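You operate a simulated robot arm through the tools that you are given. There is no shell and no other tool. Be economical: measure what you need, move in short steps, check, and stop when the job is done.

The job below is to be done with a simulated two-armed robot. You get a single attempt, and the scene is never put back.

TASK
Blow the dust off disc W2 at about 1.5 bar.
Fine: open the red knob, set the grey one, open the green one, use the air wand; leave it in its holder, red and green knobs off. What is to be rubbed or washed off counts as gone when no trace of it is left.

Only the result counts: the job must be done as asked and must still hold three seconds after the hand-in. Knocking over, shifting, dropping, spilling or breaking anything else fails it.

THE ROBOT
Two 7-joint arms with two-finger grippers on one trunk, on a base that drives. Base frame: it is fixed to the floor where the robot stands at the start and does not move with it; the origin is under the middle of the robot, x ahead of it, y to its left, z up. Units: cm, rad, N and s.
The left shoulder is at the start at [7.8, 15.1, 98.8], the right one opposite. With the tool pointing down near the work surface each hand reaches from about 10 to 78 cm from the robot's upright axis, wherever it stands, measured 20 degrees to its own side. Places, roughly: green knob [60, 10, 90]; grey knob [30, -10, 80]; red knob [40, 0, 80]. Payload 2.54 kg a hand.
The TCP of each hand is the grasp point between the finger pads, 3 cm short of the fingertips. In the tool frame z runs along the fingers and y along their closing line. Largest opening 11.6 cm; the body of the gripper starts 9.5 cm behind the TCP.
Orientation is that of the tool frame in the base frame, as a unit quaternion [x, y, z, w]. With the fingers straight down and closing along the base's y, the tool's x points along the base's -x, its y along +y and its z along -z.

THE INTERFACE
- The arms move only by the tool drive_tool. It takes "left_increments", "right_increments" or both (then of equal length, played together; a hand with none holds still); each is a list of rows, each an object (a shift or turn left out is 0, a gripper value left out holds the last) with "travel": the shift along the tool's x, y, z in units of 500 mm (1.0 is 500 mm), a list of three; "rotation": the turn, a rotation vector about the tool's x, y, z in units of 60 degrees (1.0 is 60 degrees), a list of three; "gripper": the closure, from 0 (fully open) to 1 (shut). In form: [{"travel": [x, y, z], "rotation": [ax, ay, az], "gripper": gripper}, ...]. A call has 1 to 12 rows; each row is the pose to reach, as a shift and turn from the pose commanded when the call began, along the tool's axes at that moment. A call with a number of a shift or a turn outside -1 to 1 is refused whole. A row lasts 0.2 s, in which the tool goes at most 5 cm and 0.15 rad; a call with a longer step from one row to the next is refused whole, and so is a gripper value outside its range. Where a pose cannot be reached the arm comes as near as it can. A force on the tool above 40 N (or 10 N above the force at the start of the call, whichever is more), or a blocked arm, ends the call early, and 0.2 s more pass. The fingers move at their own pace (about 7.2 cm/s each) and stop on an object; they squeeze with about 29 N. The grip force told is the motor's: it shows also when the fingers shut on nothing. Time passes only in rows, and 0.2 s behind the last, so rows that repeat a pose let the fingers close. The reply holds the time, the measured pose of the TCP, the force on the tool along the base axes, the opening and the grip force, in the units named above and with some noise, with the torque about the TCP (base axes, N m) and any sound that the robot's microphone picked up, and new pictures: "views" is both (left out), scene, wrist or none (wrist: the cameras of the hands that moved).
- Cameras (640 x 400 px; columns grow to the right, rows downward): "scene" is now at [15.62, 0.27, 110.88]; the picture's right is [0.03, -1.00, 0.00], its down [-0.57, -0.02, -0.82] and it looks along [0.82, 0.02, -0.57] (base axes); focal length 214 px, centre (320, 200). "left" rides on the left gripper at [6.9, 1.5, -12.2] in its tool frame; the picture's right is [-0.21, 0.98, 0.00], its down [-0.83, -0.18, -0.53] and it looks along [-0.52, -0.11, 0.85] (tool axes); focal length 251 px, centre (320, 200). "right" rides on the right gripper at [6.9, -1.5, -12.2] in its tool frame; the picture's right is [0.21, 0.98, 0.00], its down [-0.83, 0.18, -0.53] and it looks along [-0.52, 0.11, 0.85] (tool axes); focal length 251 px, centre (320, 200). There is no depth. A picture from a camera that has moved, and an enlarged one, comes with that camera's place and axes in the base frame and with its lens.
- lift_body(by): slides the trunk up (or, below 0, down) by that many cm; the arms and the scene camera ride with it, the base frame stays. It gives what a move gives, with no picture.
- steer(legs): drives the robot by 1 to 6 legs, each [ahead, left, turn to the left] in cm, cm and rad, along the robot's own axes; the way and the turn of a leg run together, so that a leg with both is an arc; at most 150 cm and 3.142 rad a leg. The arms and the cameras ride along, it lands a little off, and it stops where it bumps. It gives what a move gives, and a new picture of the scene camera.
- turn_head(pan, tilt): turns the head with the scene camera to pan (to the left, within 1.396 rad either way) and tilt (down, from -0.506 to 1.204), counted from straight ahead of the robot. It gives what a move gives, and a new picture of the scene camera.
- enlarge(camera, box): a new picture of the part [left, top, right, bottom] of that camera's present view, enlarged. It takes no simulated time.
- hand_in(): hands the job in; it is judged then, once.

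Go step by step. Nothing tells you exact positions but the pictures and the camera data: compare them with the known pose of the tool, close in by small moves and look again before you grip or let go. The budget is 120 turns and 260 pictures, counting those below and the enlarged ones. Unless the task says otherwise, let go and move clear before handing in, and close with one line.

The tools are called after "Request:" by a JSON object that holds its "method" and its "body". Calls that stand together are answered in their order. drive_tool: Moves the arms, as the interface text tells. Its arguments: {"type":"object","properties":{"left_increments":{"type":"array"},"right_increments":{"type":"array"},"views":{"type":"string","enum":["both","scene","wrist","none"]}},"required":[]} The other tools are called the same way: lift_body (by) slides the trunk up or down; steer (legs) drives the base; turn_head (pan, tilt) turns the head that bears the scene camera; enlarge (camera, box) takes an enlarged picture of a part of a camera's view; hand_in () hands the job in.

At the start:

```text
time: 0.0
left_ee_pos: [48.32, 27.46, 100.05]
left_tool_rot: [0.001, 1.0, 0.0, 0.0]
left_force: [-0.3, 0.7, 0.4]
left_wrist_torque: [0.01, -0.02, -0.02]
left_finger_gap: 11.6
left_grip_force: 0.0
right_ee_pos: [32.11, -9.27, 100.04]
right_tool_rot: [0.001, 1.0, 0.0, 0.0]
right_force: [-0.9, -0.7, -0.2]
right_wrist_torque: [0.01, 0.01, 0.0]
right_finger_gap: 11.62
right_grip_force: 0.1
trunk travel left (down, up): [-22.5, 6.4]
robot x, y, heading: [-0.3, 0.07, -0.002]
head pan, tilt: [0.03, 0.607]
```

scene: 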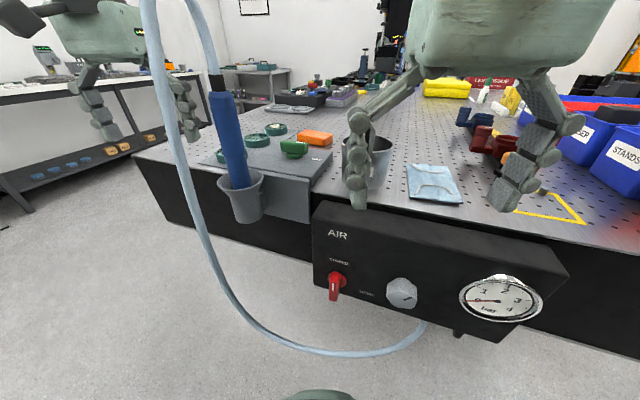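
right: 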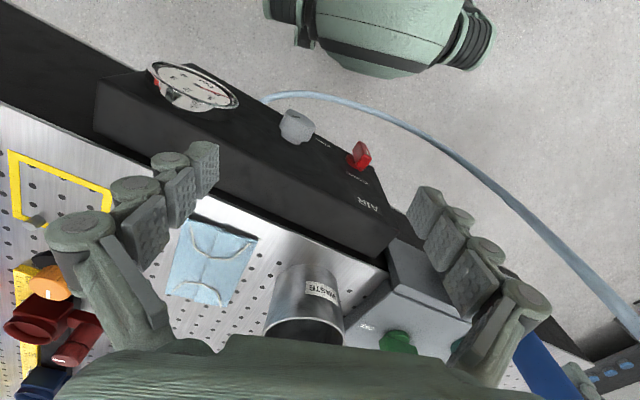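
left: 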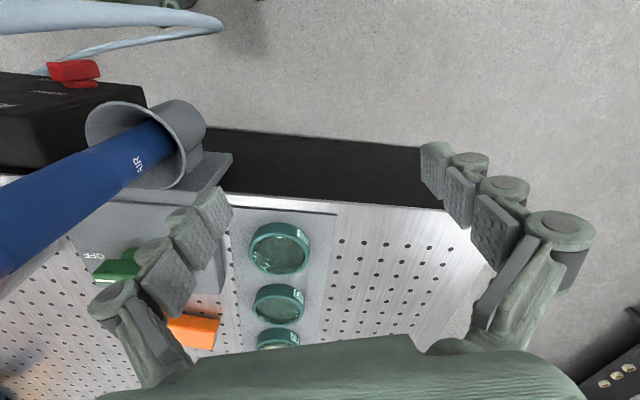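

I see the AIR panel with a red knob, a grey knob and a gauge, a blue wand in its holder, a green knob, and discs behind. I'll look closer first.

Request:
{"method": "enlarge", "body": {"camera": "scene", "box": [300, 190, 580, 365]}}

Request:
{"method": "enlarge", "body": {"camera": "scene", "box": [180, 70, 400, 230]}}

Request:
{"method": "enlarge", "body": {"camera": "left", "box": [60, 190, 360, 380]}}

```text
2.29 times, centred on (440, 278) of scene
camera zoom: at [15.62, 0.27, 110.88], right [0.03, -1.0, 0.0], down [-0.57, -0.02, -0.82], along [0.82, 0.02, -0.57], focal length 490 px, centre (46, 23)
```

zoom: 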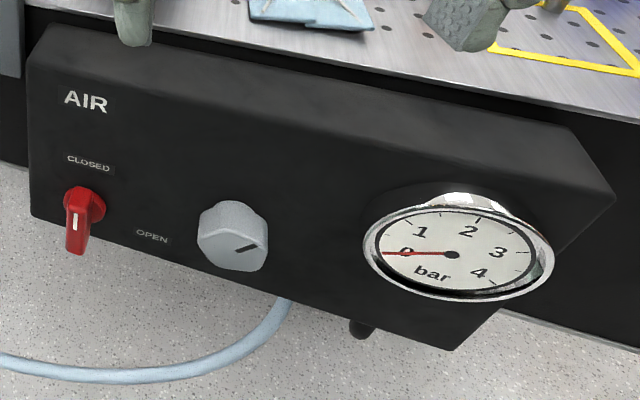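

```text
2.50 times, centred on (290, 150) of scene
camera zoom: at [15.62, 0.27, 110.88], right [0.03, -1.0, 0.0], down [-0.57, -0.02, -0.82], along [0.82, 0.02, -0.57], focal length 536 px, centre (395, 325)
```

zoom: 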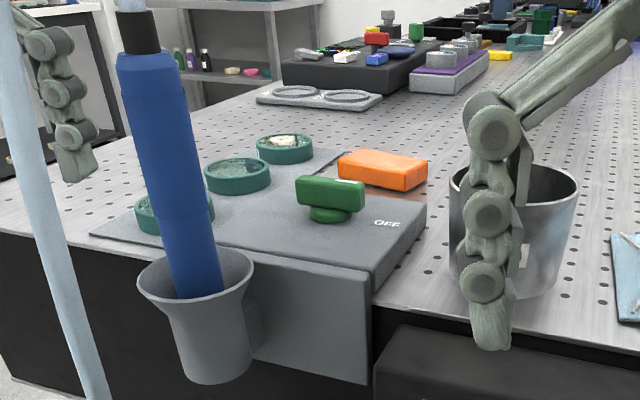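

```text
2.11 times, centred on (210, 285) of left
camera zoom: at [41.47, 28.98, 112.23], right [0.21, 0.98, 0.0], down [0.83, -0.18, 0.53], along [0.52, -0.11, -0.85], focal length 529 px, centre (552, 21)
```

zoom: 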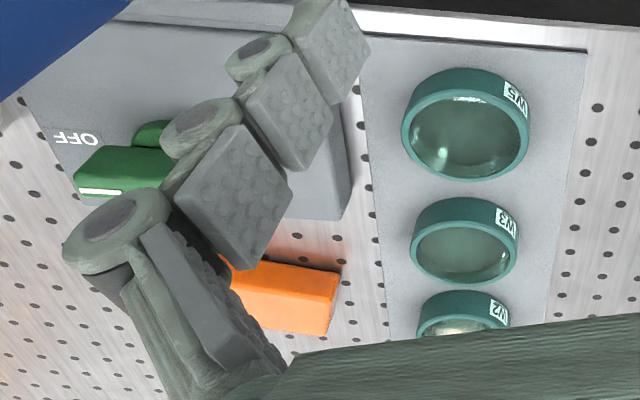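

Request:
{"method": "turn_head", "body": {"pan": 0.35, "tilt": 0.2}}

Request:
{"method": "enlarge", "body": {"camera": "right", "box": [130, 40, 450, 240]}}

```text
time: 0.9
left_ee_pos: [48.28, 27.49, 100.04]
left_tool_rot: [0.0, 1.0, 0.0, 0.0]
left_force: [-0.1, 0.2, -0.3]
left_wrist_torque: [0.03, -0.05, 0.03]
left_finger_gap: 11.58
left_grip_force: 0.2
right_ee_pos: [32.01, -9.09, 100.01]
right_tool_rot: [0.0, 1.0, 0.0, 0.0]
right_force: [-0.3, 0.4, -0.1]
right_wrist_torque: [0.0, 0.0, -0.01]
right_finger_gap: 11.6
right_grip_force: 0.0
trunk travel left (down, up): [-22.5, 6.4]
robot x, y, heading: [0.27, 0.05, 0.004]
head pan, tilt: [0.351, 0.201]
camera scene: at [15.56, 3.2, 114.62], right [0.34, -0.94, 0.0], down [-0.19, -0.07, -0.98], along [0.92, 0.34, -0.2], focal length 214 px, centre (320, 200)
```

scene: 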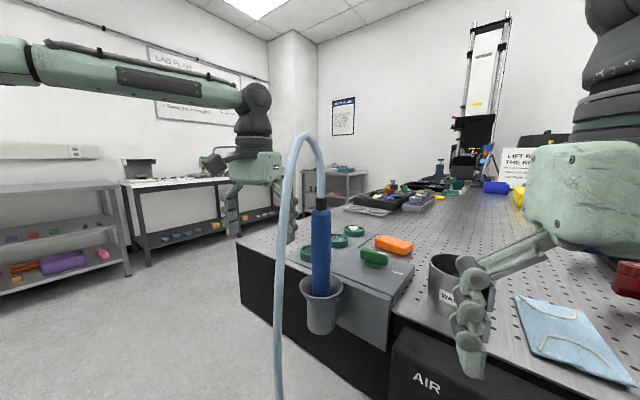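

```text
2.00 times, centred on (290, 140) of right
camera zoom: at [25.21, -10.76, 112.18], right [-0.21, 0.98, 0.0], down [0.83, 0.18, 0.53], along [0.52, 0.11, -0.85], focal length 503 px, centre (380, 320)
```

zoom: 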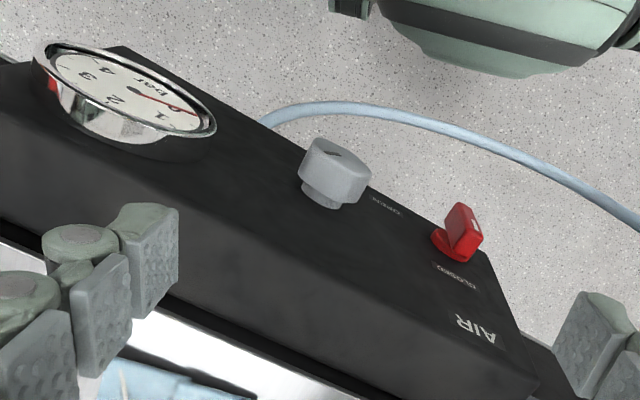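

The hose arcs over the wand near y≈15. I'll shift the left hand away from it, then back the robot up for room in front of the panel.

Request:
{"method": "drive_tool", "body": {"left_increments": [{"travel": [0, 0.09, 0]}, {"travel": [0, 0.18, 0]}, {"travel": [0, 0.26, 0]}], "views": "none"}}

Request:
{"method": "steer", "body": {"legs": [[-22, 0, 0]]}}

Request:
{"method": "turn_head", "body": {"pan": 0.0, "tilt": 0.5}}

```text
time: 1.7
left_ee_pos: [48.31, 40.56, 99.99]
left_tool_rot: [0.0, 1.0, 0.0, 0.0]
left_force: [-0.3, 0.1, 0.5]
left_wrist_torque: [0.0, -0.04, 0.0]
left_finger_gap: 11.61
left_grip_force: 0.0
right_ee_pos: [32.13, -9.19, 99.95]
right_tool_rot: [0.0, 1.0, 0.001, 0.0]
right_force: [0.4, 0.4, -1.2]
right_wrist_torque: [0.0, 0.03, 0.0]
right_finger_gap: 11.62
right_grip_force: 0.1
trunk travel left (down, up): [-22.5, 6.4]
robot x, y, heading: [-0.13, 0.05, 0.002]
head pan, tilt: [0.351, 0.201]
```

```text
time: 3.4
left_ee_pos: [26.14, 40.5, 100.09]
left_tool_rot: [0.001, 1.0, 0.0, 0.0]
left_force: [-0.4, 0.2, 1.0]
left_wrist_torque: [0.0, -0.01, -0.02]
left_finger_gap: 11.59
left_grip_force: 0.0
right_ee_pos: [9.79, -9.25, 99.99]
right_tool_rot: [0.002, 1.0, 0.0, 0.0]
right_force: [-0.5, 1.4, 0.7]
right_wrist_torque: [-0.01, -0.03, 0.0]
right_finger_gap: 11.6
right_grip_force: 0.0
trunk travel left (down, up): [-22.5, 6.4]
robot x, y, heading: [-22.09, 0.12, 0.003]
head pan, tilt: [0.351, 0.201]
camera scene: at [-6.66, 3.19, 114.64], right [0.34, -0.94, 0.0], down [-0.19, -0.07, -0.98], along [0.92, 0.33, -0.2], focal length 214 px, centre (320, 200)
```

scene: 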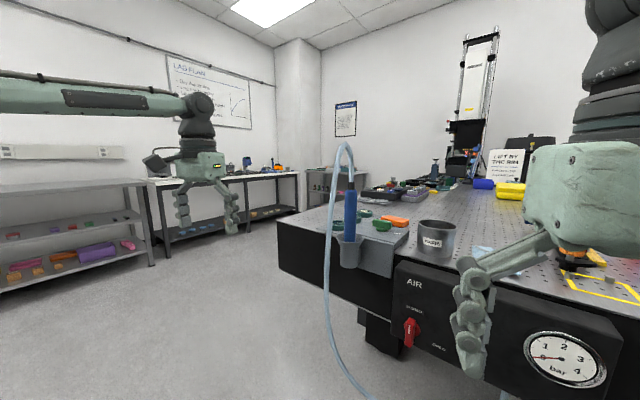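

```text
time: 4.2
left_ee_pos: [26.11, 40.47, 100.02]
left_tool_rot: [0.002, 1.0, 0.001, 0.0]
left_force: [0.5, -0.5, -0.2]
left_wrist_torque: [-0.02, 0.01, -0.01]
left_finger_gap: 11.58
left_grip_force: 0.0
right_ee_pos: [9.77, -9.19, 100.03]
right_tool_rot: [0.002, 1.0, 0.0, 0.0]
right_force: [0.0, 0.1, -0.2]
right_wrist_torque: [-0.01, 0.0, 0.04]
right_finger_gap: 11.6
right_grip_force: 0.0
trunk travel left (down, up): [-22.5, 6.4]
robot x, y, heading: [-21.92, -0.07, 0.003]
head pan, tilt: [0.0, 0.499]
camera scene: at [-6.28, 0.0, 111.86], right [0.0, -1.0, 0.0], down [-0.48, 0.0, -0.88], along [0.88, 0.0, -0.48], focal length 214 px, centre (320, 200)
```

scene: 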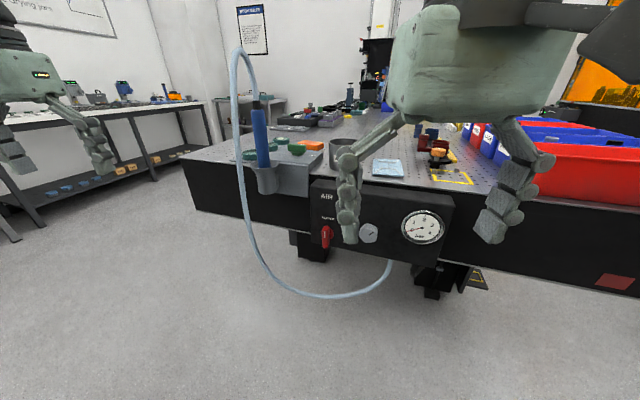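

Request:
{"method": "steer", "body": {"legs": [[0, 18, 0], [6, 0, -0.35]]}}

```text
time: 7.7
left_ee_pos: [43.08, 38.56, 100.15]
left_tool_rot: [0.174, 0.985, -0.001, 0.001]
left_force: [-0.2, 0.7, -0.9]
left_wrist_torque: [-0.01, 0.04, 0.0]
left_finger_gap: 11.6
left_grip_force: 0.0
right_ee_pos: [10.71, -2.62, 100.01]
right_tool_rot: [0.175, 0.985, 0.001, 0.0]
right_force: [0.1, 0.2, 0.0]
right_wrist_torque: [0.0, -0.02, 0.0]
right_finger_gap: 11.59
right_grip_force: 0.0
trunk travel left (down, up): [-22.5, 6.4]
robot x, y, heading: [-16.41, 16.69, -0.351]
head pan, tilt: [0.0, 0.499]
camera scene: at [-1.27, 11.47, 111.85], right [-0.34, -0.94, 0.0], down [-0.45, 0.16, -0.88], along [0.82, -0.3, -0.48], focal length 214 px, centre (320, 200)
```

scene: 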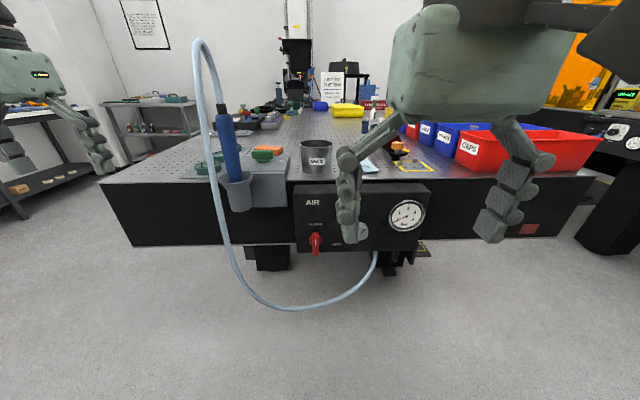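

The robot now faces the panel squarely. In robot axes the knobs are about 57 cm ahead. I'll swing the right hand horizontal towards the panel.

Request:
{"method": "drive_tool", "body": {"right_increments": [{"travel": [-0.035, 0, 0.0], "rotation": [0, -0.14, 0]}, {"travel": [-0.07, 0, 0.02], "rotation": [0, -0.28, 0]}, {"travel": [-0.1, 0, 0.05], "rotation": [0, -0.42, 0]}, {"travel": [-0.14, 0, 0.08], "rotation": [0, -0.56, 0]}, {"travel": [-0.17, 0, 0.11], "rotation": [0, -0.7, 0]}, {"travel": [-0.2, 0, 0.14], "rotation": [0, -0.84, 0]}, {"travel": [-0.2, 0, 0.18], "rotation": [0, -0.98, 0]}], "views": "none"}}

Request:
{"method": "drive_tool", "body": {"right_increments": [{"rotation": [0, -0.14, 0]}, {"rotation": [0, -0.28, 0]}, {"rotation": [0, -0.42, 0]}, {"rotation": [0, -0.52, 0]}]}}

```text
time: 9.3
left_ee_pos: [43.04, 38.65, 100.06]
left_tool_rot: [0.173, 0.985, 0.0, 0.001]
left_force: [-0.3, 0.9, 0.1]
left_wrist_torque: [0.0, 0.0, -0.03]
left_finger_gap: 11.61
left_grip_force: 0.1
right_ee_pos: [25.58, -3.82, 92.33]
right_tool_rot: [0.152, 0.858, -0.086, 0.483]
right_force: [0.0, -0.6, 0.2]
right_wrist_torque: [0.01, 0.02, -0.04]
right_finger_gap: 11.59
right_grip_force: 0.0
right hand out of reach, approached as far as the arm can: row 5, 6, 7
trunk travel left (down, up): [-22.5, 6.4]
robot x, y, heading: [-15.97, 16.86, -0.349]
head pan, tilt: [0.0, 0.499]
```

```text
time: 10.3
left_ee_pos: [43.0, 38.67, 100.13]
left_tool_rot: [0.174, 0.985, 0.0, 0.0]
left_force: [-0.2, -0.3, 0.2]
left_wrist_torque: [-0.01, -0.01, 0.01]
left_finger_gap: 11.6
left_grip_force: 0.2
right_ee_pos: [27.2, -2.79, 91.9]
right_tool_rot: [0.122, 0.695, -0.124, 0.698]
right_force: [0.2, 0.1, -0.2]
right_wrist_torque: [0.04, -0.03, 0.01]
right_finger_gap: 11.59
right_grip_force: 0.0
right hand out of reach, approached as far as the arm can: row 1, 2, 3, 4
trunk travel left (down, up): [-22.5, 6.4]
robot x, y, heading: [-16.07, 16.84, -0.352]
head pan, tilt: [0.0, 0.499]
camera scene: at [-1.3, 11.55, 111.86], right [-0.34, -0.94, 0.0], down [-0.45, 0.16, -0.88], along [0.82, -0.3, -0.48], focal length 214 px, centre (320, 200)
camera right: at [15.44, -0.13, 84.89], right [0.34, 0.92, -0.22], down [-0.44, 0.36, 0.82], along [0.83, -0.18, 0.52], focal length 251 px, centre (320, 200)
```

scene: 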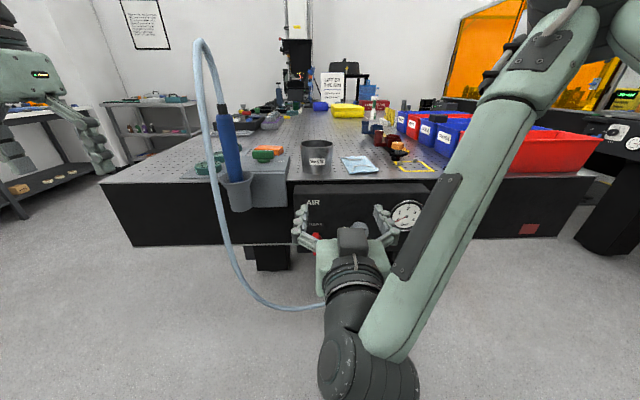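
right: 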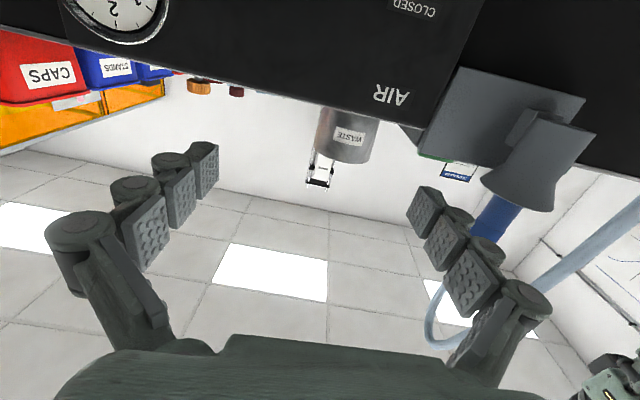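

Request:
{"method": "lift_body", "body": {"by": -13}}

Request:
{"method": "drive_tool", "body": {"right_increments": [{"travel": [0, 0, 0]}]}}

```text
time: 11.8
left_ee_pos: [43.02, 38.68, 87.17]
left_tool_rot: [0.174, 0.985, 0.0, 0.001]
left_force: [0.3, -0.1, 0.2]
left_wrist_torque: [-0.01, 0.0, 0.01]
left_finger_gap: 11.62
left_grip_force: 0.2
right_ee_pos: [27.32, -2.87, 78.84]
right_tool_rot: [0.125, 0.695, -0.124, 0.697]
right_force: [0.2, -0.5, -0.1]
right_wrist_torque: [-0.01, -0.01, -0.02]
right_finger_gap: 11.59
right_grip_force: 0.0
trunk travel left (down, up): [-9.5, 19.4]
robot x, y, heading: [-16.07, 17.0, -0.351]
head pan, tilt: [0.0, 0.499]
```

```text
time: 12.2
left_ee_pos: [42.86, 38.65, 87.16]
left_tool_rot: [0.173, 0.985, 0.001, -0.001]
left_force: [-0.1, 0.3, 0.2]
left_wrist_torque: [-0.04, 0.04, -0.01]
left_finger_gap: 11.62
left_grip_force: 0.0
right_ee_pos: [27.33, -2.85, 78.8]
right_tool_rot: [0.125, 0.696, -0.124, 0.696]
right_force: [-0.2, 0.1, 0.1]
right_wrist_torque: [-0.04, -0.04, -0.01]
right_finger_gap: 11.62
right_grip_force: 0.2
trunk travel left (down, up): [-9.5, 19.4]
robot x, y, heading: [-16.43, 17.04, -0.353]
head pan, tilt: [0.0, 0.499]
camera scene: at [-1.29, 11.49, 98.86], right [-0.34, -0.94, 0.0], down [-0.45, 0.16, -0.88], along [0.82, -0.3, -0.48], focal length 214 px, centre (320, 200)
camera right: at [15.42, -0.14, 71.87], right [0.34, 0.92, -0.21], down [-0.44, 0.35, 0.83], along [0.83, -0.18, 0.52], focal length 251 px, centre (320, 200)
```

scene: 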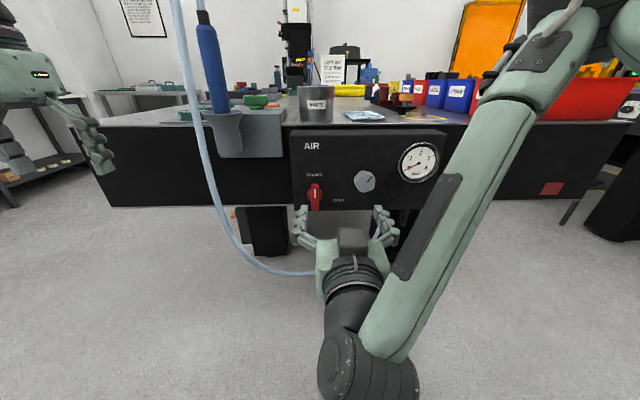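
right: 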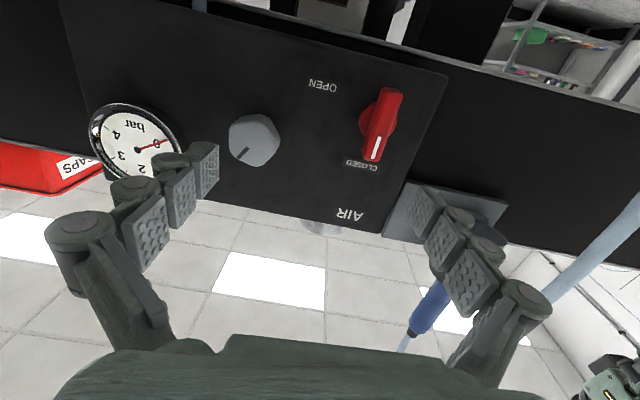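

Request:
{"method": "enlarge", "body": {"camera": "right", "box": [80, 60, 440, 240]}}

Request:
{"method": "enlarge", "body": {"camera": "scene", "box": [280, 120, 460, 232]}}

```text
1.78 times, centred on (260, 150) of right
camera zoom: at [15.42, -0.14, 71.87], right [0.34, 0.92, -0.21], down [-0.44, 0.35, 0.83], along [0.83, -0.18, 0.52], focal length 447 px, centre (427, 289)
```

zoom: 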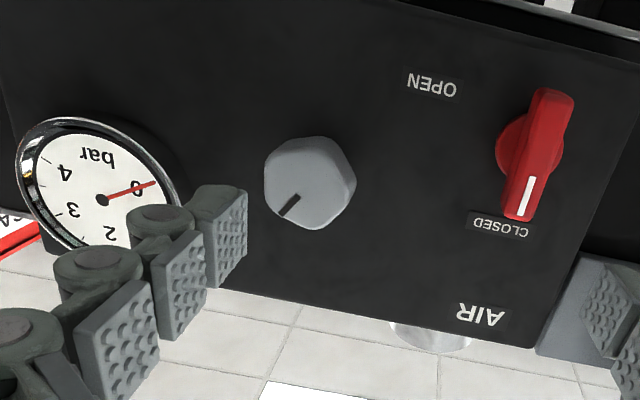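

```text
3.56 times, centred on (370, 176) of scene
camera zoom: at [-1.29, 11.49, 98.86], right [-0.34, -0.94, 0.0], down [-0.45, 0.16, -0.88], along [0.82, -0.3, -0.48], focal length 763 px, centre (142, 285)
```

zoom: 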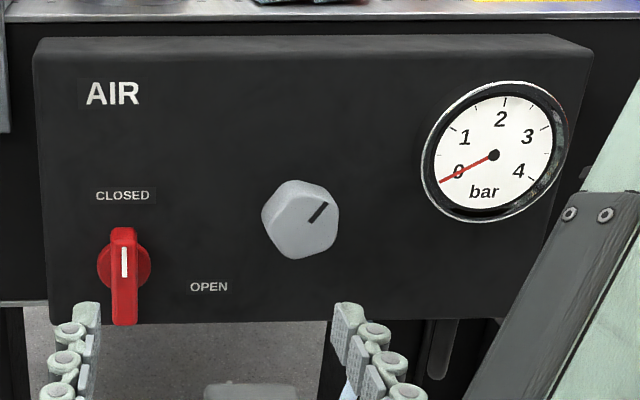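

The red lever points to CLOSED; OPEN is a quarter turn clockwise. I'll line the right hand up with it (about [37.2, -1.5, 77]) and look.

Request:
{"method": "drive_tool", "body": {"right_increments": [{"travel": [0.02, 0.05, 0.0], "gripper": 0.55}, {"travel": [0.036, 0.094, 0.03]}, {"travel": [0.036, 0.094, 0.06]}]}}

```text
time: 13.1
left_ee_pos: [42.9, 38.54, 87.04]
left_tool_rot: [0.174, 0.985, 0.0, 0.0]
left_force: [-1.3, 0.0, 0.2]
left_wrist_torque: [-0.01, -0.02, -0.02]
left_finger_gap: 11.6
left_grip_force: 0.1
right_ee_pos: [31.7, 0.44, 76.9]
right_tool_rot: [0.124, 0.696, -0.124, 0.696]
right_force: [0.0, 0.2, 0.1]
right_wrist_torque: [-0.01, 0.0, 0.0]
right_finger_gap: 5.21
right_grip_force: 0.1
trunk travel left (down, up): [-9.5, 19.4]
robot x, y, heading: [-16.44, 16.83, -0.348]
head pan, tilt: [0.0, 0.499]
camera scene: at [-1.29, 11.49, 98.86], right [-0.34, -0.94, 0.0], down [-0.45, 0.16, -0.88], along [0.82, -0.3, -0.48], focal length 214 px, centre (320, 200)
camera right: at [19.8, 3.18, 70.0], right [0.34, 0.92, -0.21], down [-0.44, 0.35, 0.83], along [0.83, -0.18, 0.52], focal length 251 px, centre (320, 200)
```

scene: 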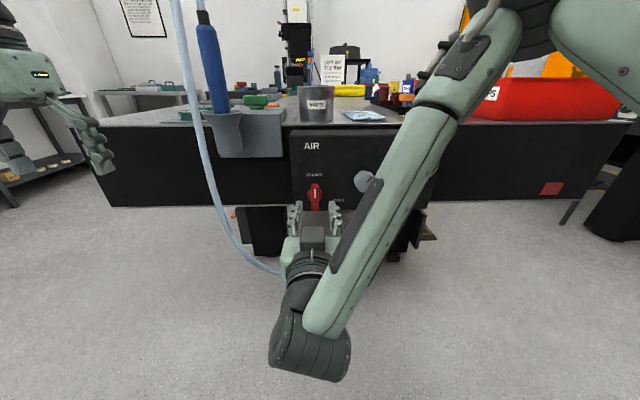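
right: 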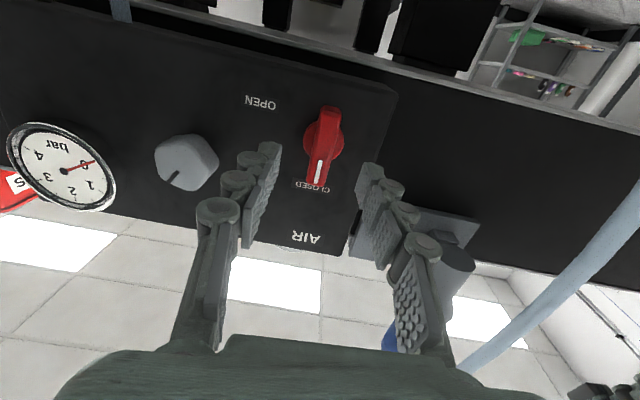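

Request:
{"method": "drive_tool", "body": {"right_increments": [{"travel": [0.012, 0, 0.03]}, {"travel": [0.012, 0, 0.06]}, {"travel": [0.012, 0, 0.076]}], "views": "wrist"}}

```text
time: 13.8
left_ee_pos: [43.02, 38.5, 87.03]
left_tool_rot: [0.173, 0.985, 0.0, 0.001]
left_force: [-0.9, -0.4, 0.0]
left_wrist_torque: [0.0, -0.01, 0.02]
left_finger_gap: 11.59
left_grip_force: 0.0
right_ee_pos: [35.39, -0.82, 76.41]
right_tool_rot: [0.124, 0.696, -0.124, 0.696]
right_force: [-0.2, 0.2, -0.1]
right_wrist_torque: [-0.02, -0.01, -0.02]
right_finger_gap: 5.18
right_grip_force: 0.0
trunk travel left (down, up): [-9.5, 19.4]
robot x, y, heading: [-16.45, 16.6, -0.352]
head pan, tilt: [0.0, 0.499]
camera right: at [23.4, 1.94, 69.5], right [0.34, 0.92, -0.21], down [-0.44, 0.35, 0.83], along [0.83, -0.18, 0.52], focal length 251 px, centre (320, 200)
```

right: 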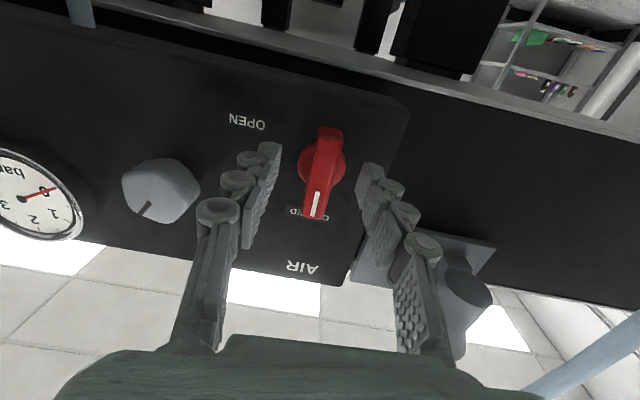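

Request:
{"method": "drive_tool", "body": {"right_increments": [{"travel": [0.0, 0, 0.014]}, {"gripper": 0.8, "travel": [0.0, 0, 0.014]}, {"gripper": 1, "travel": [0.0, 0, 0.014]}, {"travel": [0.0, 0, 0.014]}, {"travel": [0.0, 0, 0.014]}], "views": "both"}}

```text
time: 15.1
left_ee_pos: [42.98, 38.52, 87.06]
left_tool_rot: [0.174, 0.985, 0.001, 0.0]
left_force: [-0.1, -0.5, 0.4]
left_wrist_torque: [0.01, -0.01, -0.02]
left_finger_gap: 11.59
left_grip_force: 0.0
right_ee_pos: [35.93, -0.89, 76.48]
right_tool_rot: [0.124, 0.696, -0.123, 0.697]
right_force: [5.7, 5.2, 1.0]
right_wrist_torque: [0.09, 0.29, 0.85]
right_finger_gap: 1.55
right_grip_force: 41.9
trunk travel left (down, up): [-9.5, 19.4]
robot x, y, heading: [-15.96, 16.66, -0.351]
head pan, tilt: [0.0, 0.499]
camera scene: at [-1.26, 11.54, 98.86], right [-0.34, -0.94, 0.0], down [-0.45, 0.16, -0.88], along [0.82, -0.3, -0.48], focal length 214 px, centre (320, 200)
camera right: at [24.09, 1.8, 69.53], right [0.34, 0.92, -0.21], down [-0.44, 0.35, 0.83], along [0.83, -0.18, 0.52], focal length 251 px, centre (320, 200)
```

scene: 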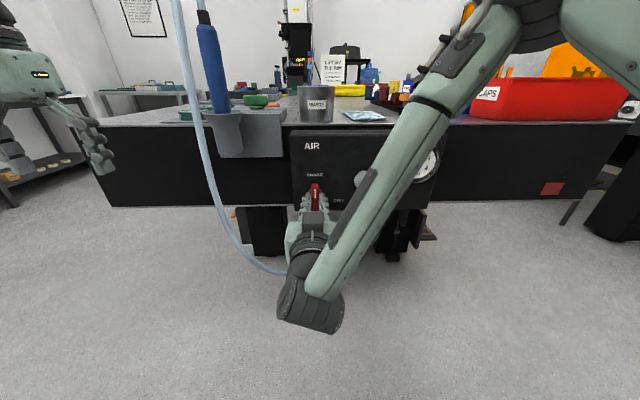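
right: 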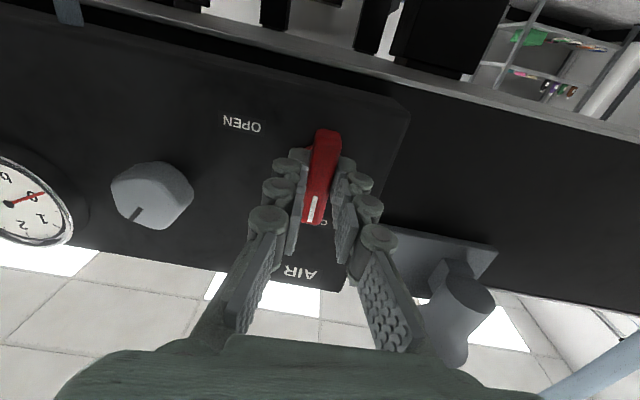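

Request:
{"method": "drive_tool", "body": {"right_increments": [{"travel": [0, 0.004, 0], "rotation": [0, 0, 0.14]}, {"travel": [0, 0.004, 0], "rotation": [0, 0, 0.28]}, {"travel": [0, 0.004, 0], "rotation": [0, 0, 0.42]}, {"travel": [0, 0.004, 0], "rotation": [0, 0, 0.56]}, {"travel": [0, 0.004, 0], "rotation": [0, 0, 0.7]}, {"travel": [0, 0.004, 0], "rotation": [0, 0, 0.84]}, {"travel": [0, 0.004, 0], "rotation": [0, 0, 0.98]}], "views": "wrist"}}

```text
time: 16.6
left_ee_pos: [42.77, 38.63, 87.03]
left_tool_rot: [0.173, 0.985, 0.0, 0.001]
left_force: [-0.4, 0.9, -0.5]
left_wrist_torque: [0.01, 0.01, -0.04]
left_finger_gap: 11.58
left_grip_force: 0.1
right_ee_pos: [36.15, -0.67, 76.56]
right_tool_rot: [0.448, 0.543, 0.238, 0.669]
right_force: [10.4, 10.9, 20.2]
right_wrist_torque: [-0.1, 0.17, 1.41]
right_finger_gap: 1.56
right_grip_force: 41.7
trunk travel left (down, up): [-9.5, 19.4]
robot x, y, heading: [-16.46, 16.85, -0.349]
head pan, tilt: [0.0, 0.499]
camera right: at [26.46, 8.31, 71.65], right [0.23, 0.65, 0.73], down [-0.72, -0.39, 0.58], along [0.66, -0.65, 0.37], focal length 251 px, centre (320, 200)
```

right: 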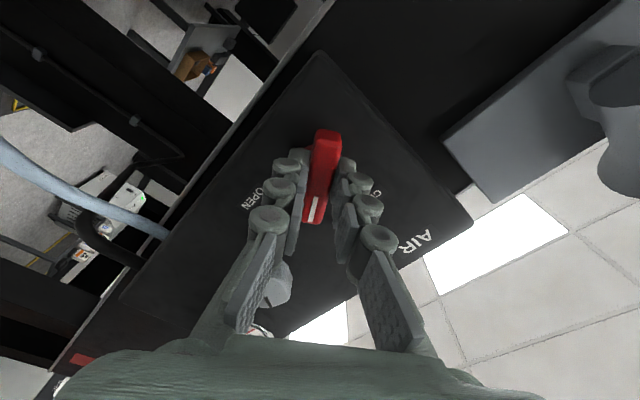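

Request:
{"method": "drive_tool", "body": {"right_increments": [{"travel": [0, 0.006, 0], "rotation": [0, 0, 0.0]}, {"travel": [0, 0.007, 0], "rotation": [0, 0, 0.14]}, {"travel": [0, 0.007, 0], "rotation": [0, 0, 0.28]}, {"travel": [0, 0.007, 0], "rotation": [0, 0, 0.42]}, {"travel": [0, 0.007, 0], "rotation": [0, 0, 0.53]}], "views": "both"}}

```text
time: 17.9
left_ee_pos: [42.87, 38.63, 86.98]
left_tool_rot: [0.174, 0.985, 0.0, 0.001]
left_force: [-0.7, -0.3, -0.1]
left_wrist_torque: [0.01, 0.0, 0.01]
left_finger_gap: 11.6
left_grip_force: 0.0
right_ee_pos: [36.06, -0.61, 76.79]
right_tool_rot: [0.582, 0.401, 0.408, 0.578]
right_force: [3.0, 8.8, 9.3]
right_wrist_torque: [-0.54, -0.04, 1.1]
right_finger_gap: 1.54
right_grip_force: 41.8
trunk travel left (down, up): [-9.5, 19.4]
robot x, y, heading: [-16.3, 17.11, -0.35]
head pan, tilt: [0.0, 0.499]
camera scene: at [-1.33, 11.57, 98.87], right [-0.34, -0.94, 0.0], down [-0.45, 0.16, -0.88], along [0.83, -0.3, -0.48], focal length 214 px, centre (320, 200)
camera right: at [27.09, 10.06, 75.3], right [0.07, 0.19, 0.98], down [-0.79, -0.59, 0.17], along [0.61, -0.78, 0.11], focal length 251 px, centre (320, 200)
```

scene: 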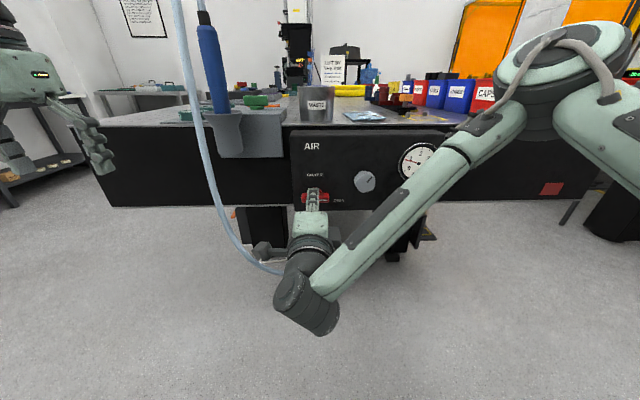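
right: 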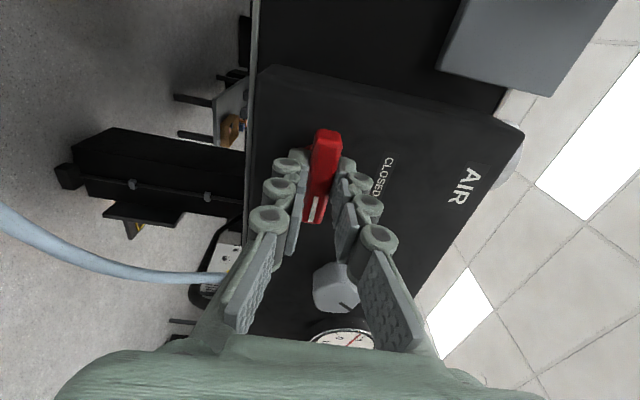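

Request:
{"method": "enlarge", "body": {"camera": "scene", "box": [280, 120, 460, 232]}}

Request:
{"method": "drive_tool", "body": {"right_increments": [{"gripper": 0.75}, {"gripper": 0.55}, {"gripper": 0.55, "travel": [0, 0, -0.06]}, {"travel": [0, 0, -0.12]}, {"travel": [0, 0, -0.16]}], "views": "scene"}}

Request:
{"method": "enlarge", "body": {"camera": "scene", "box": [280, 120, 460, 232]}}

```text
3.56 times, centred on (370, 176) of scene
camera zoom: at [-1.33, 11.57, 98.87], right [-0.34, -0.94, 0.0], down [-0.45, 0.16, -0.88], along [0.83, -0.3, -0.48], focal length 763 px, centre (142, 285)
```

zoom: 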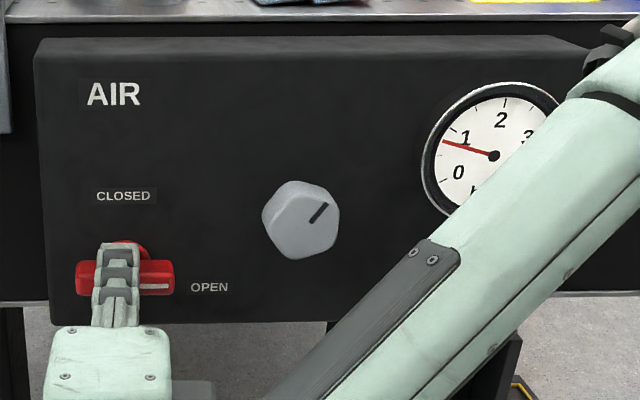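

```text
time: 19.1
left_ee_pos: [42.94, 38.54, 87.09]
left_tool_rot: [0.174, 0.985, 0.001, 0.0]
left_force: [0.2, 0.7, -0.8]
left_wrist_torque: [0.02, 0.01, 0.02]
left_finger_gap: 11.6
left_grip_force: 0.1
right_ee_pos: [28.48, 2.04, 76.84]
right_tool_rot: [0.582, 0.401, 0.408, 0.579]
right_force: [-0.7, -0.1, 0.2]
right_wrist_torque: [0.01, 0.01, -0.01]
right_finger_gap: 5.22
right_grip_force: 0.1
trunk travel left (down, up): [-9.5, 19.4]
robot x, y, heading: [-16.27, 16.81, -0.35]
head pan, tilt: [0.0, 0.499]
camera scene: at [-1.29, 11.5, 98.86], right [-0.34, -0.94, 0.0], down [-0.45, 0.16, -0.88], along [0.82, -0.3, -0.48], focal length 214 px, centre (320, 200)
```

scene: 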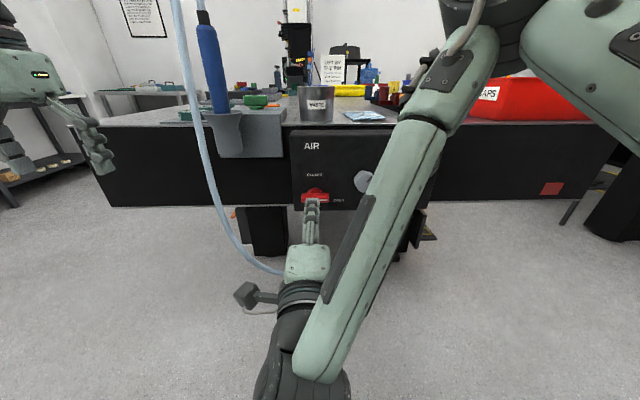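

```text
3.56 times, centred on (370, 176) of scene
camera zoom: at [-1.29, 11.5, 98.86], right [-0.34, -0.94, 0.0], down [-0.45, 0.16, -0.88], along [0.82, -0.3, -0.48], focal length 763 px, centre (142, 285)
```

zoom: 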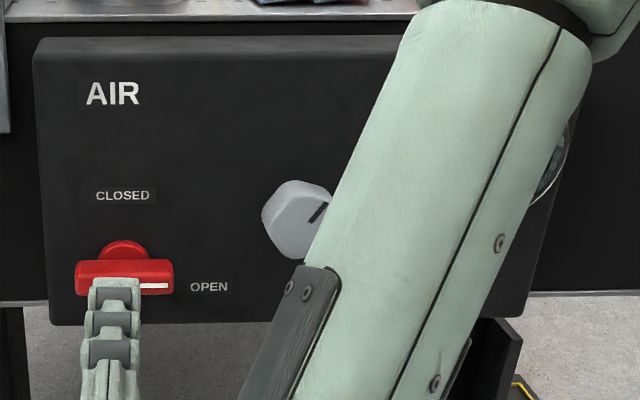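

Red is open and the gauge shows about 0.7 bar. Now I unroll the hand and move in front of the grey knob (about [34.7, -11.8, 80.4]).

Request:
{"method": "drive_tool", "body": {"right_increments": [{"travel": [-0.03, 0.01, 0], "rotation": [0, 0, -0.14]}, {"travel": [-0.06, 0.02, 0], "rotation": [0, 0, -0.28]}, {"travel": [-0.09, 0.03, 0], "rotation": [0, 0, -0.42]}, {"travel": [-0.12, 0.04, 0], "rotation": [0, 0, -0.56]}, {"travel": [-0.15, 0.05, 0], "rotation": [0, 0, -0.7]}, {"travel": [-0.18, 0.06, 0], "rotation": [0, 0, -0.84]}, {"travel": [-0.218, 0.072, 0], "rotation": [0, 0, -0.98]}], "views": "none"}}

Request:
{"method": "drive_tool", "body": {"right_increments": [{"rotation": [0, 0, -0.14]}, {"rotation": [0, 0, -0.28]}, {"rotation": [0, 0, -0.42]}, {"rotation": [0, 0, -0.52]}], "views": "both"}}

```text
time: 20.6
left_ee_pos: [42.94, 38.55, 87.0]
left_tool_rot: [0.174, 0.985, 0.0, 0.0]
left_force: [0.9, 0.0, -0.2]
left_wrist_torque: [-0.01, -0.01, -0.01]
left_finger_gap: 11.63
left_grip_force: 0.1
right_ee_pos: [28.97, -6.89, 78.99]
right_tool_rot: [0.31, 0.635, 0.071, 0.704]
right_force: [-0.9, 0.5, 0.0]
right_wrist_torque: [0.02, 0.0, -0.02]
right_finger_gap: 5.23
right_grip_force: 0.0
right hand out of reach, approached as far as the arm can: row 4, 5, 6, 7
trunk travel left (down, up): [-9.5, 19.4]
robot x, y, heading: [-16.55, 16.88, -0.353]
head pan, tilt: [0.0, 0.499]
```

```text
time: 21.6
left_ee_pos: [42.96, 38.59, 87.02]
left_tool_rot: [0.173, 0.985, -0.001, -0.001]
left_force: [-0.2, -0.1, -0.1]
left_wrist_torque: [-0.03, 0.01, 0.0]
left_finger_gap: 11.62
left_grip_force: 0.0
right_ee_pos: [28.95, -6.84, 78.91]
right_tool_rot: [0.126, 0.695, -0.12, 0.697]
right_force: [0.0, 0.3, -0.1]
right_wrist_torque: [0.0, 0.02, -0.01]
right_finger_gap: 5.19
right_grip_force: 0.0
trunk travel left (down, up): [-9.5, 19.4]
robot x, y, heading: [-16.34, 16.9, -0.348]
head pan, tilt: [0.0, 0.499]
camera scene: at [-1.29, 11.49, 98.86], right [-0.34, -0.94, 0.0], down [-0.45, 0.16, -0.88], along [0.82, -0.3, -0.48], focal length 214 px, centre (320, 200)
camera right: at [17.07, -4.02, 71.9], right [0.34, 0.92, -0.21], down [-0.44, 0.35, 0.83], along [0.83, -0.19, 0.52], focal length 251 px, centre (320, 200)
```

scene: 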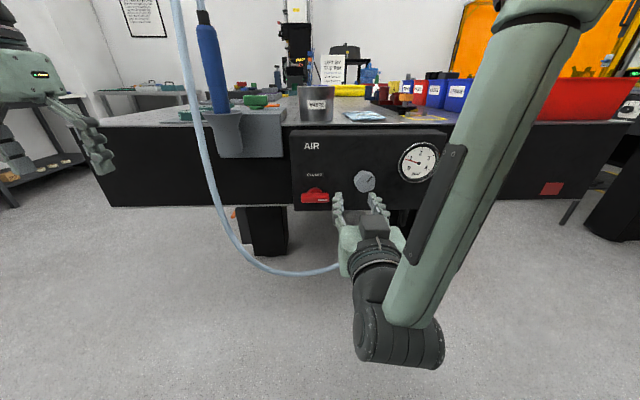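
right: 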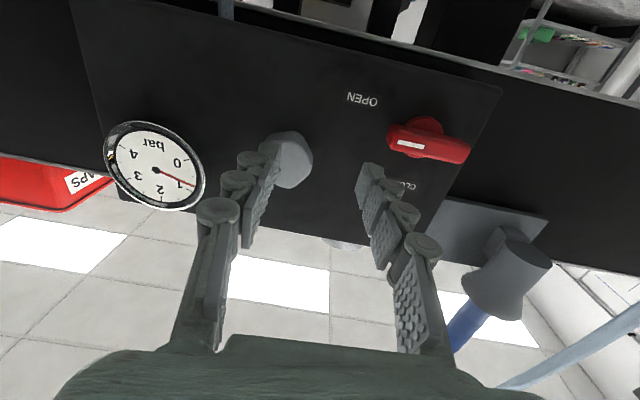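

Request:
{"method": "drive_tool", "body": {"right_increments": [{"travel": [-0.015, -0.027, 0.02], "gripper": 0.45}, {"travel": [-0.03, -0.054, 0.04]}], "views": "both"}}

```text
time: 22.2
left_ee_pos: [43.06, 38.55, 87.21]
left_tool_rot: [0.174, 0.985, 0.0, 0.0]
left_force: [-0.3, 0.2, -0.1]
left_wrist_torque: [-0.02, 0.02, 0.05]
left_finger_gap: 11.62
left_grip_force: 0.1
right_ee_pos: [30.06, -10.09, 80.46]
right_tool_rot: [0.129, 0.695, -0.121, 0.697]
right_force: [-0.5, -0.4, 0.0]
right_wrist_torque: [-0.02, 0.02, -0.02]
right_finger_gap: 6.37
right_grip_force: 0.0
right hand out of reach, approached as far as the arm can: row 1, 2
trunk travel left (down, up): [-9.5, 19.4]
robot x, y, heading: [-16.52, 16.9, -0.349]
head pan, tilt: [0.0, 0.499]
camera scene: at [-1.29, 11.49, 98.86], right [-0.34, -0.94, 0.0], down [-0.45, 0.16, -0.88], along [0.82, -0.3, -0.48], focal length 214 px, centre (320, 200)
camera right: at [18.23, -7.27, 73.43], right [0.34, 0.92, -0.2], down [-0.44, 0.35, 0.83], along [0.83, -0.19, 0.52], focal length 251 px, centre (320, 200)
```

scene: 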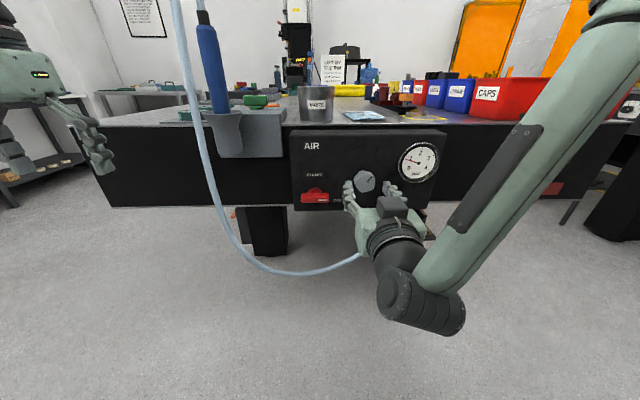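
right: 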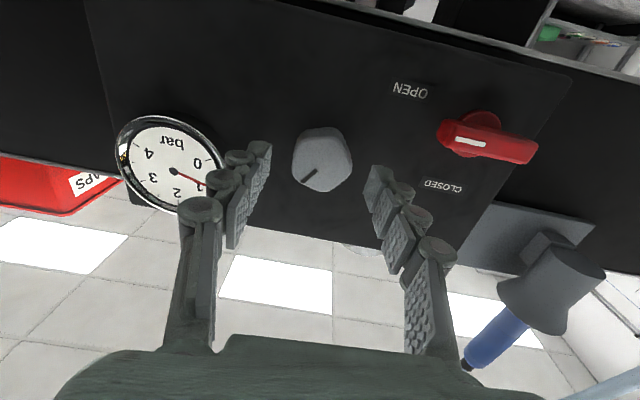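

Request:
{"method": "drive_tool", "body": {"right_increments": [{"travel": [0, 0, 0.04]}, {"travel": [0, 0, 0.076]}, {"travel": [0, 0, 0.076], "gripper": 0.7}, {"travel": [0, 0, 0.076], "gripper": 1}, {"travel": [0, 0, 0.076], "gripper": 1}], "views": "both"}}

```text
time: 23.4
left_ee_pos: [42.98, 38.61, 87.08]
left_tool_rot: [0.173, 0.985, -0.001, 0.001]
left_force: [0.1, -0.1, 0.3]
left_wrist_torque: [0.0, 0.01, 0.01]
left_finger_gap: 11.58
left_grip_force: 0.1
right_ee_pos: [33.51, -11.15, 80.34]
right_tool_rot: [0.127, 0.696, -0.119, 0.697]
right_force: [-11.8, 14.3, -2.0]
right_wrist_torque: [-0.01, -0.06, 0.44]
right_finger_gap: 4.05
right_grip_force: 45.2
trunk travel left (down, up): [-9.5, 19.4]
robot x, y, heading: [-16.02, 16.92, -0.349]
head pan, tilt: [0.0, 0.499]
camera scene: at [-1.35, 11.59, 98.87], right [-0.34, -0.94, 0.0], down [-0.45, 0.16, -0.88], along [0.83, -0.3, -0.48], focal length 214 px, centre (320, 200)
camera right: at [21.61, -8.41, 73.42], right [0.33, 0.92, -0.2], down [-0.44, 0.34, 0.83], along [0.83, -0.19, 0.52], focal length 251 px, centre (320, 200)
```

scene: 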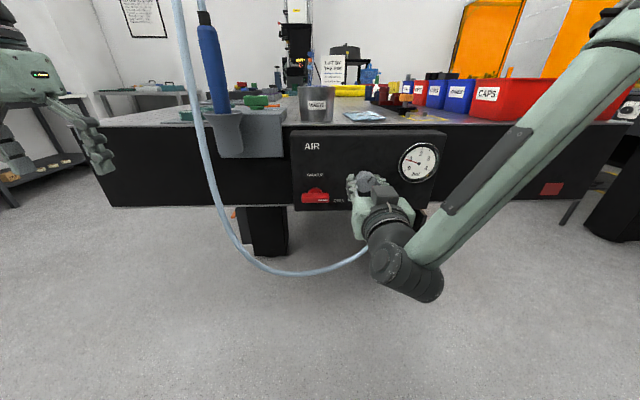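
right: 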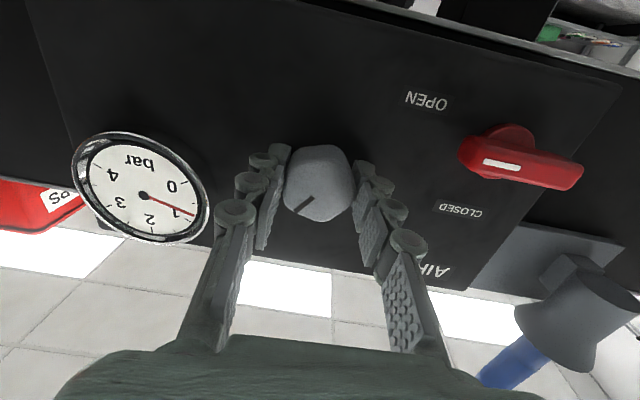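

Request:
{"method": "drive_tool", "body": {"right_increments": [{"travel": [0, 0.003, -0.004]}, {"travel": [0, 0.003, -0.004], "rotation": [0, 0, 0.14]}, {"travel": [0, 0.003, -0.004], "rotation": [0, 0, 0.28]}, {"travel": [0, 0.003, -0.004], "rotation": [0, 0, 0.42]}, {"travel": [0, 0.003, -0.004], "rotation": [0, 0, 0.5]}, {"travel": [0, 0.003, -0.004], "rotation": [0, 0, 0.5]}], "views": "wrist"}}

Request:
{"method": "enlarge", "body": {"camera": "scene", "box": [340, 130, 450, 220]}}

```text
time: 24.9
left_ee_pos: [43.06, 38.75, 87.05]
left_tool_rot: [0.173, 0.985, -0.001, -0.001]
left_force: [-0.6, -0.7, 0.2]
left_wrist_torque: [-0.01, -0.03, -0.04]
left_finger_gap: 11.62
left_grip_force: 0.1
right_ee_pos: [33.41, -11.17, 80.37]
right_tool_rot: [0.303, 0.638, 0.065, 0.704]
right_force: [8.0, 13.1, -3.5]
right_wrist_torque: [0.12, 0.38, 0.49]
right_finger_gap: 4.05
right_grip_force: 45.1
trunk travel left (down, up): [-9.5, 19.4]
robot x, y, heading: [-16.77, 16.89, -0.353]
head pan, tilt: [0.0, 0.499]
camera right: at [22.89, -4.84, 73.62], right [0.33, 0.89, 0.31], down [-0.59, -0.07, 0.8], along [0.74, -0.45, 0.51], focal length 251 px, centre (320, 200)
```

right: 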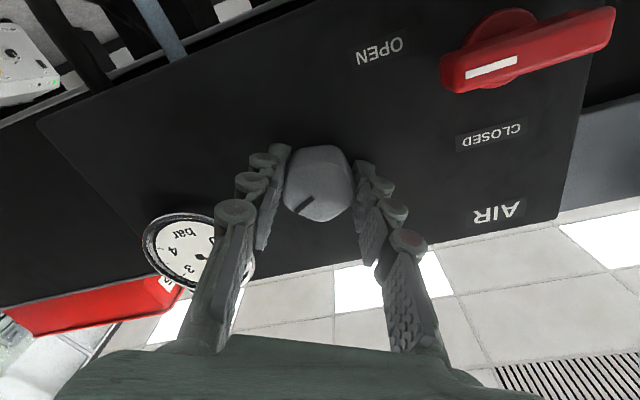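

```text
4.44 times, centred on (395, 175) of scene
camera zoom: at [-1.21, 11.56, 98.84], right [-0.34, -0.94, 0.0], down [-0.45, 0.16, -0.88], along [0.82, -0.3, -0.48], focal length 953 px, centre (-13, 311)
```

zoom: 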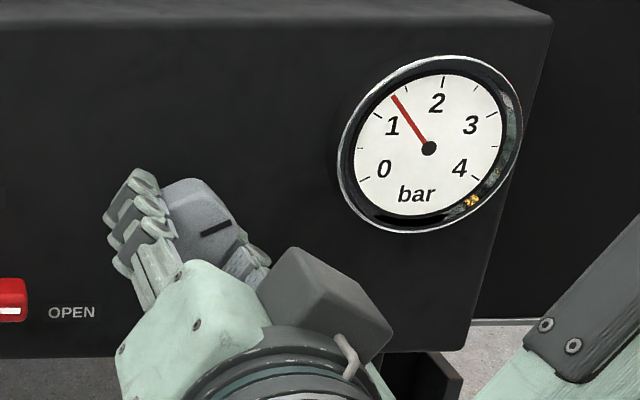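

The gauge reads about 1.3 bar; around 10° more is needed.

Request:
{"method": "drive_tool", "body": {"right_increments": [{"rotation": [0, 0, 0.08]}, {"rotation": [0, 0, 0.16]}, {"rotation": [0, 0, 0.16]}], "views": "none"}}

Request:
{"method": "enlarge", "body": {"camera": "scene", "box": [390, 136, 446, 190]}}

```text
time: 25.6
left_ee_pos: [43.1, 38.66, 86.97]
left_tool_rot: [0.174, 0.985, -0.001, 0.0]
left_force: [0.5, -0.2, -0.6]
left_wrist_torque: [0.01, 0.01, 0.03]
left_finger_gap: 11.6
left_grip_force: 0.1
right_ee_pos: [33.56, -11.1, 80.49]
right_tool_rot: [0.354, 0.611, 0.124, 0.697]
right_force: [7.9, 15.2, -1.3]
right_wrist_torque: [0.06, 0.3, 0.48]
right_finger_gap: 4.07
right_grip_force: 44.7
trunk travel left (down, up): [-9.5, 19.4]
robot x, y, heading: [-16.4, 17.24, -0.348]
head pan, tilt: [0.0, 0.499]
```

```text
7.41 times, centred on (418, 163) of scene
camera zoom: at [-1.23, 11.58, 98.85], right [-0.34, -0.94, 0.0], down [-0.45, 0.16, -0.88], along [0.82, -0.3, -0.48], focal length 1589 px, centre (-406, 474)
```

zoom: 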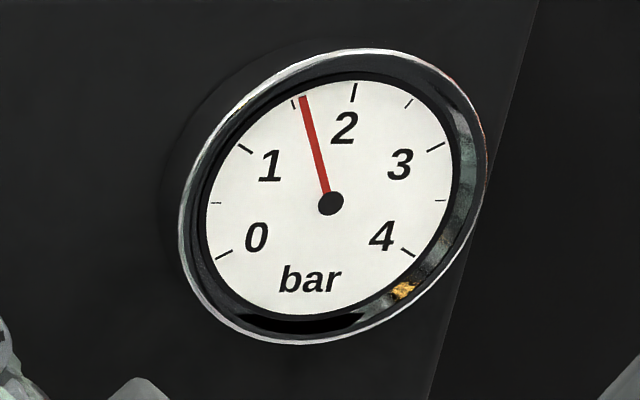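

Request:
{"method": "drive_tool", "body": {"right_increments": [{"rotation": [0, 0, -0.03]}, {"rotation": [0, 0, -0.03]}], "views": "none"}}

Request:
{"method": "enlarge", "body": {"camera": "scene", "box": [390, 136, 446, 190]}}

Request:
{"method": "drive_tool", "body": {"right_increments": [{"gripper": 0.8}, {"gripper": 0.5}, {"gripper": 0.5}, {"travel": [0, 0, -0.04]}, {"travel": [0, 0, -0.08]}], "views": "none"}}

Request:
{"method": "enlarge", "body": {"camera": "scene", "box": [390, 136, 446, 190]}}

```text
time: 26.2
left_ee_pos: [43.03, 38.66, 86.99]
left_tool_rot: [0.174, 0.985, -0.001, -0.001]
left_force: [-0.2, 0.7, -0.3]
left_wrist_torque: [0.01, 0.0, -0.03]
left_finger_gap: 11.6
left_grip_force: 0.0
right_ee_pos: [33.53, -11.05, 80.38]
right_tool_rot: [0.345, 0.617, 0.112, 0.699]
right_force: [6.2, 15.7, -1.3]
right_wrist_torque: [-0.1, -0.25, 0.07]
right_finger_gap: 4.05
right_grip_force: 44.4
trunk travel left (down, up): [-9.5, 19.4]
robot x, y, heading: [-15.84, 16.38, -0.354]
head pan, tilt: [0.0, 0.499]
```

```text
7.41 times, centred on (418, 163) of scene
camera zoom: at [-1.25, 11.58, 98.86], right [-0.34, -0.94, 0.0], down [-0.45, 0.16, -0.88], along [0.82, -0.3, -0.48], focal length 1589 px, centre (-406, 474)
```

zoom: 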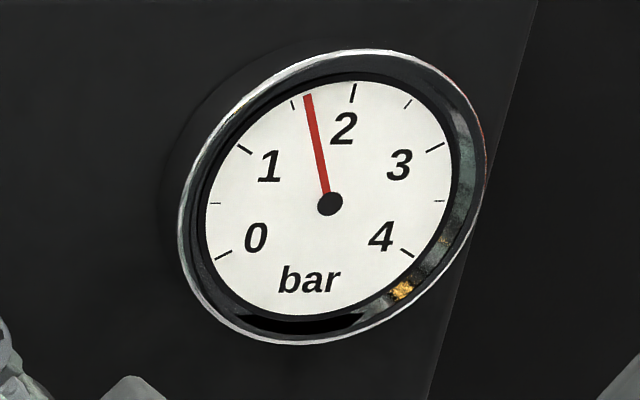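

```text
time: 27.4
left_ee_pos: [42.99, 38.63, 87.06]
left_tool_rot: [0.174, 0.985, 0.0, 0.0]
left_force: [0.5, -1.1, 0.8]
left_wrist_torque: [0.03, 0.0, -0.02]
left_finger_gap: 11.59
left_grip_force: 0.0
right_ee_pos: [30.0, -9.88, 80.29]
right_tool_rot: [0.346, 0.616, 0.11, 0.699]
right_force: [0.3, -0.1, -0.6]
right_wrist_torque: [-0.01, 0.04, 0.02]
right_finger_gap: 5.8
right_grip_force: 0.2
trunk travel left (down, up): [-9.5, 19.4]
robot x, y, heading: [-16.21, 17.34, -0.349]
head pan, tilt: [0.0, 0.499]
```

```text
7.41 times, centred on (418, 163) of scene
camera zoom: at [-1.29, 11.5, 98.86], right [-0.34, -0.94, 0.0], down [-0.45, 0.16, -0.88], along [0.82, -0.3, -0.48], focal length 1589 px, centre (-406, 474)
```

zoom: 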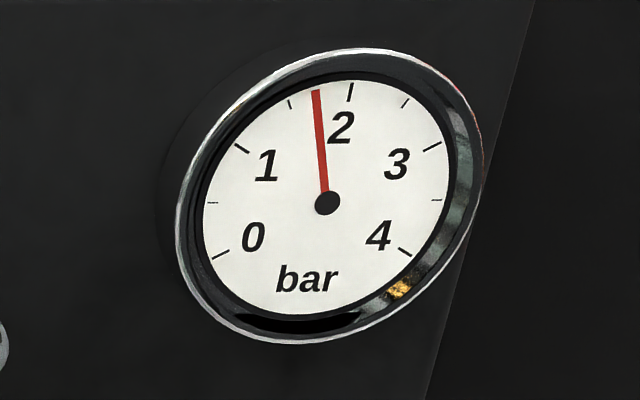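

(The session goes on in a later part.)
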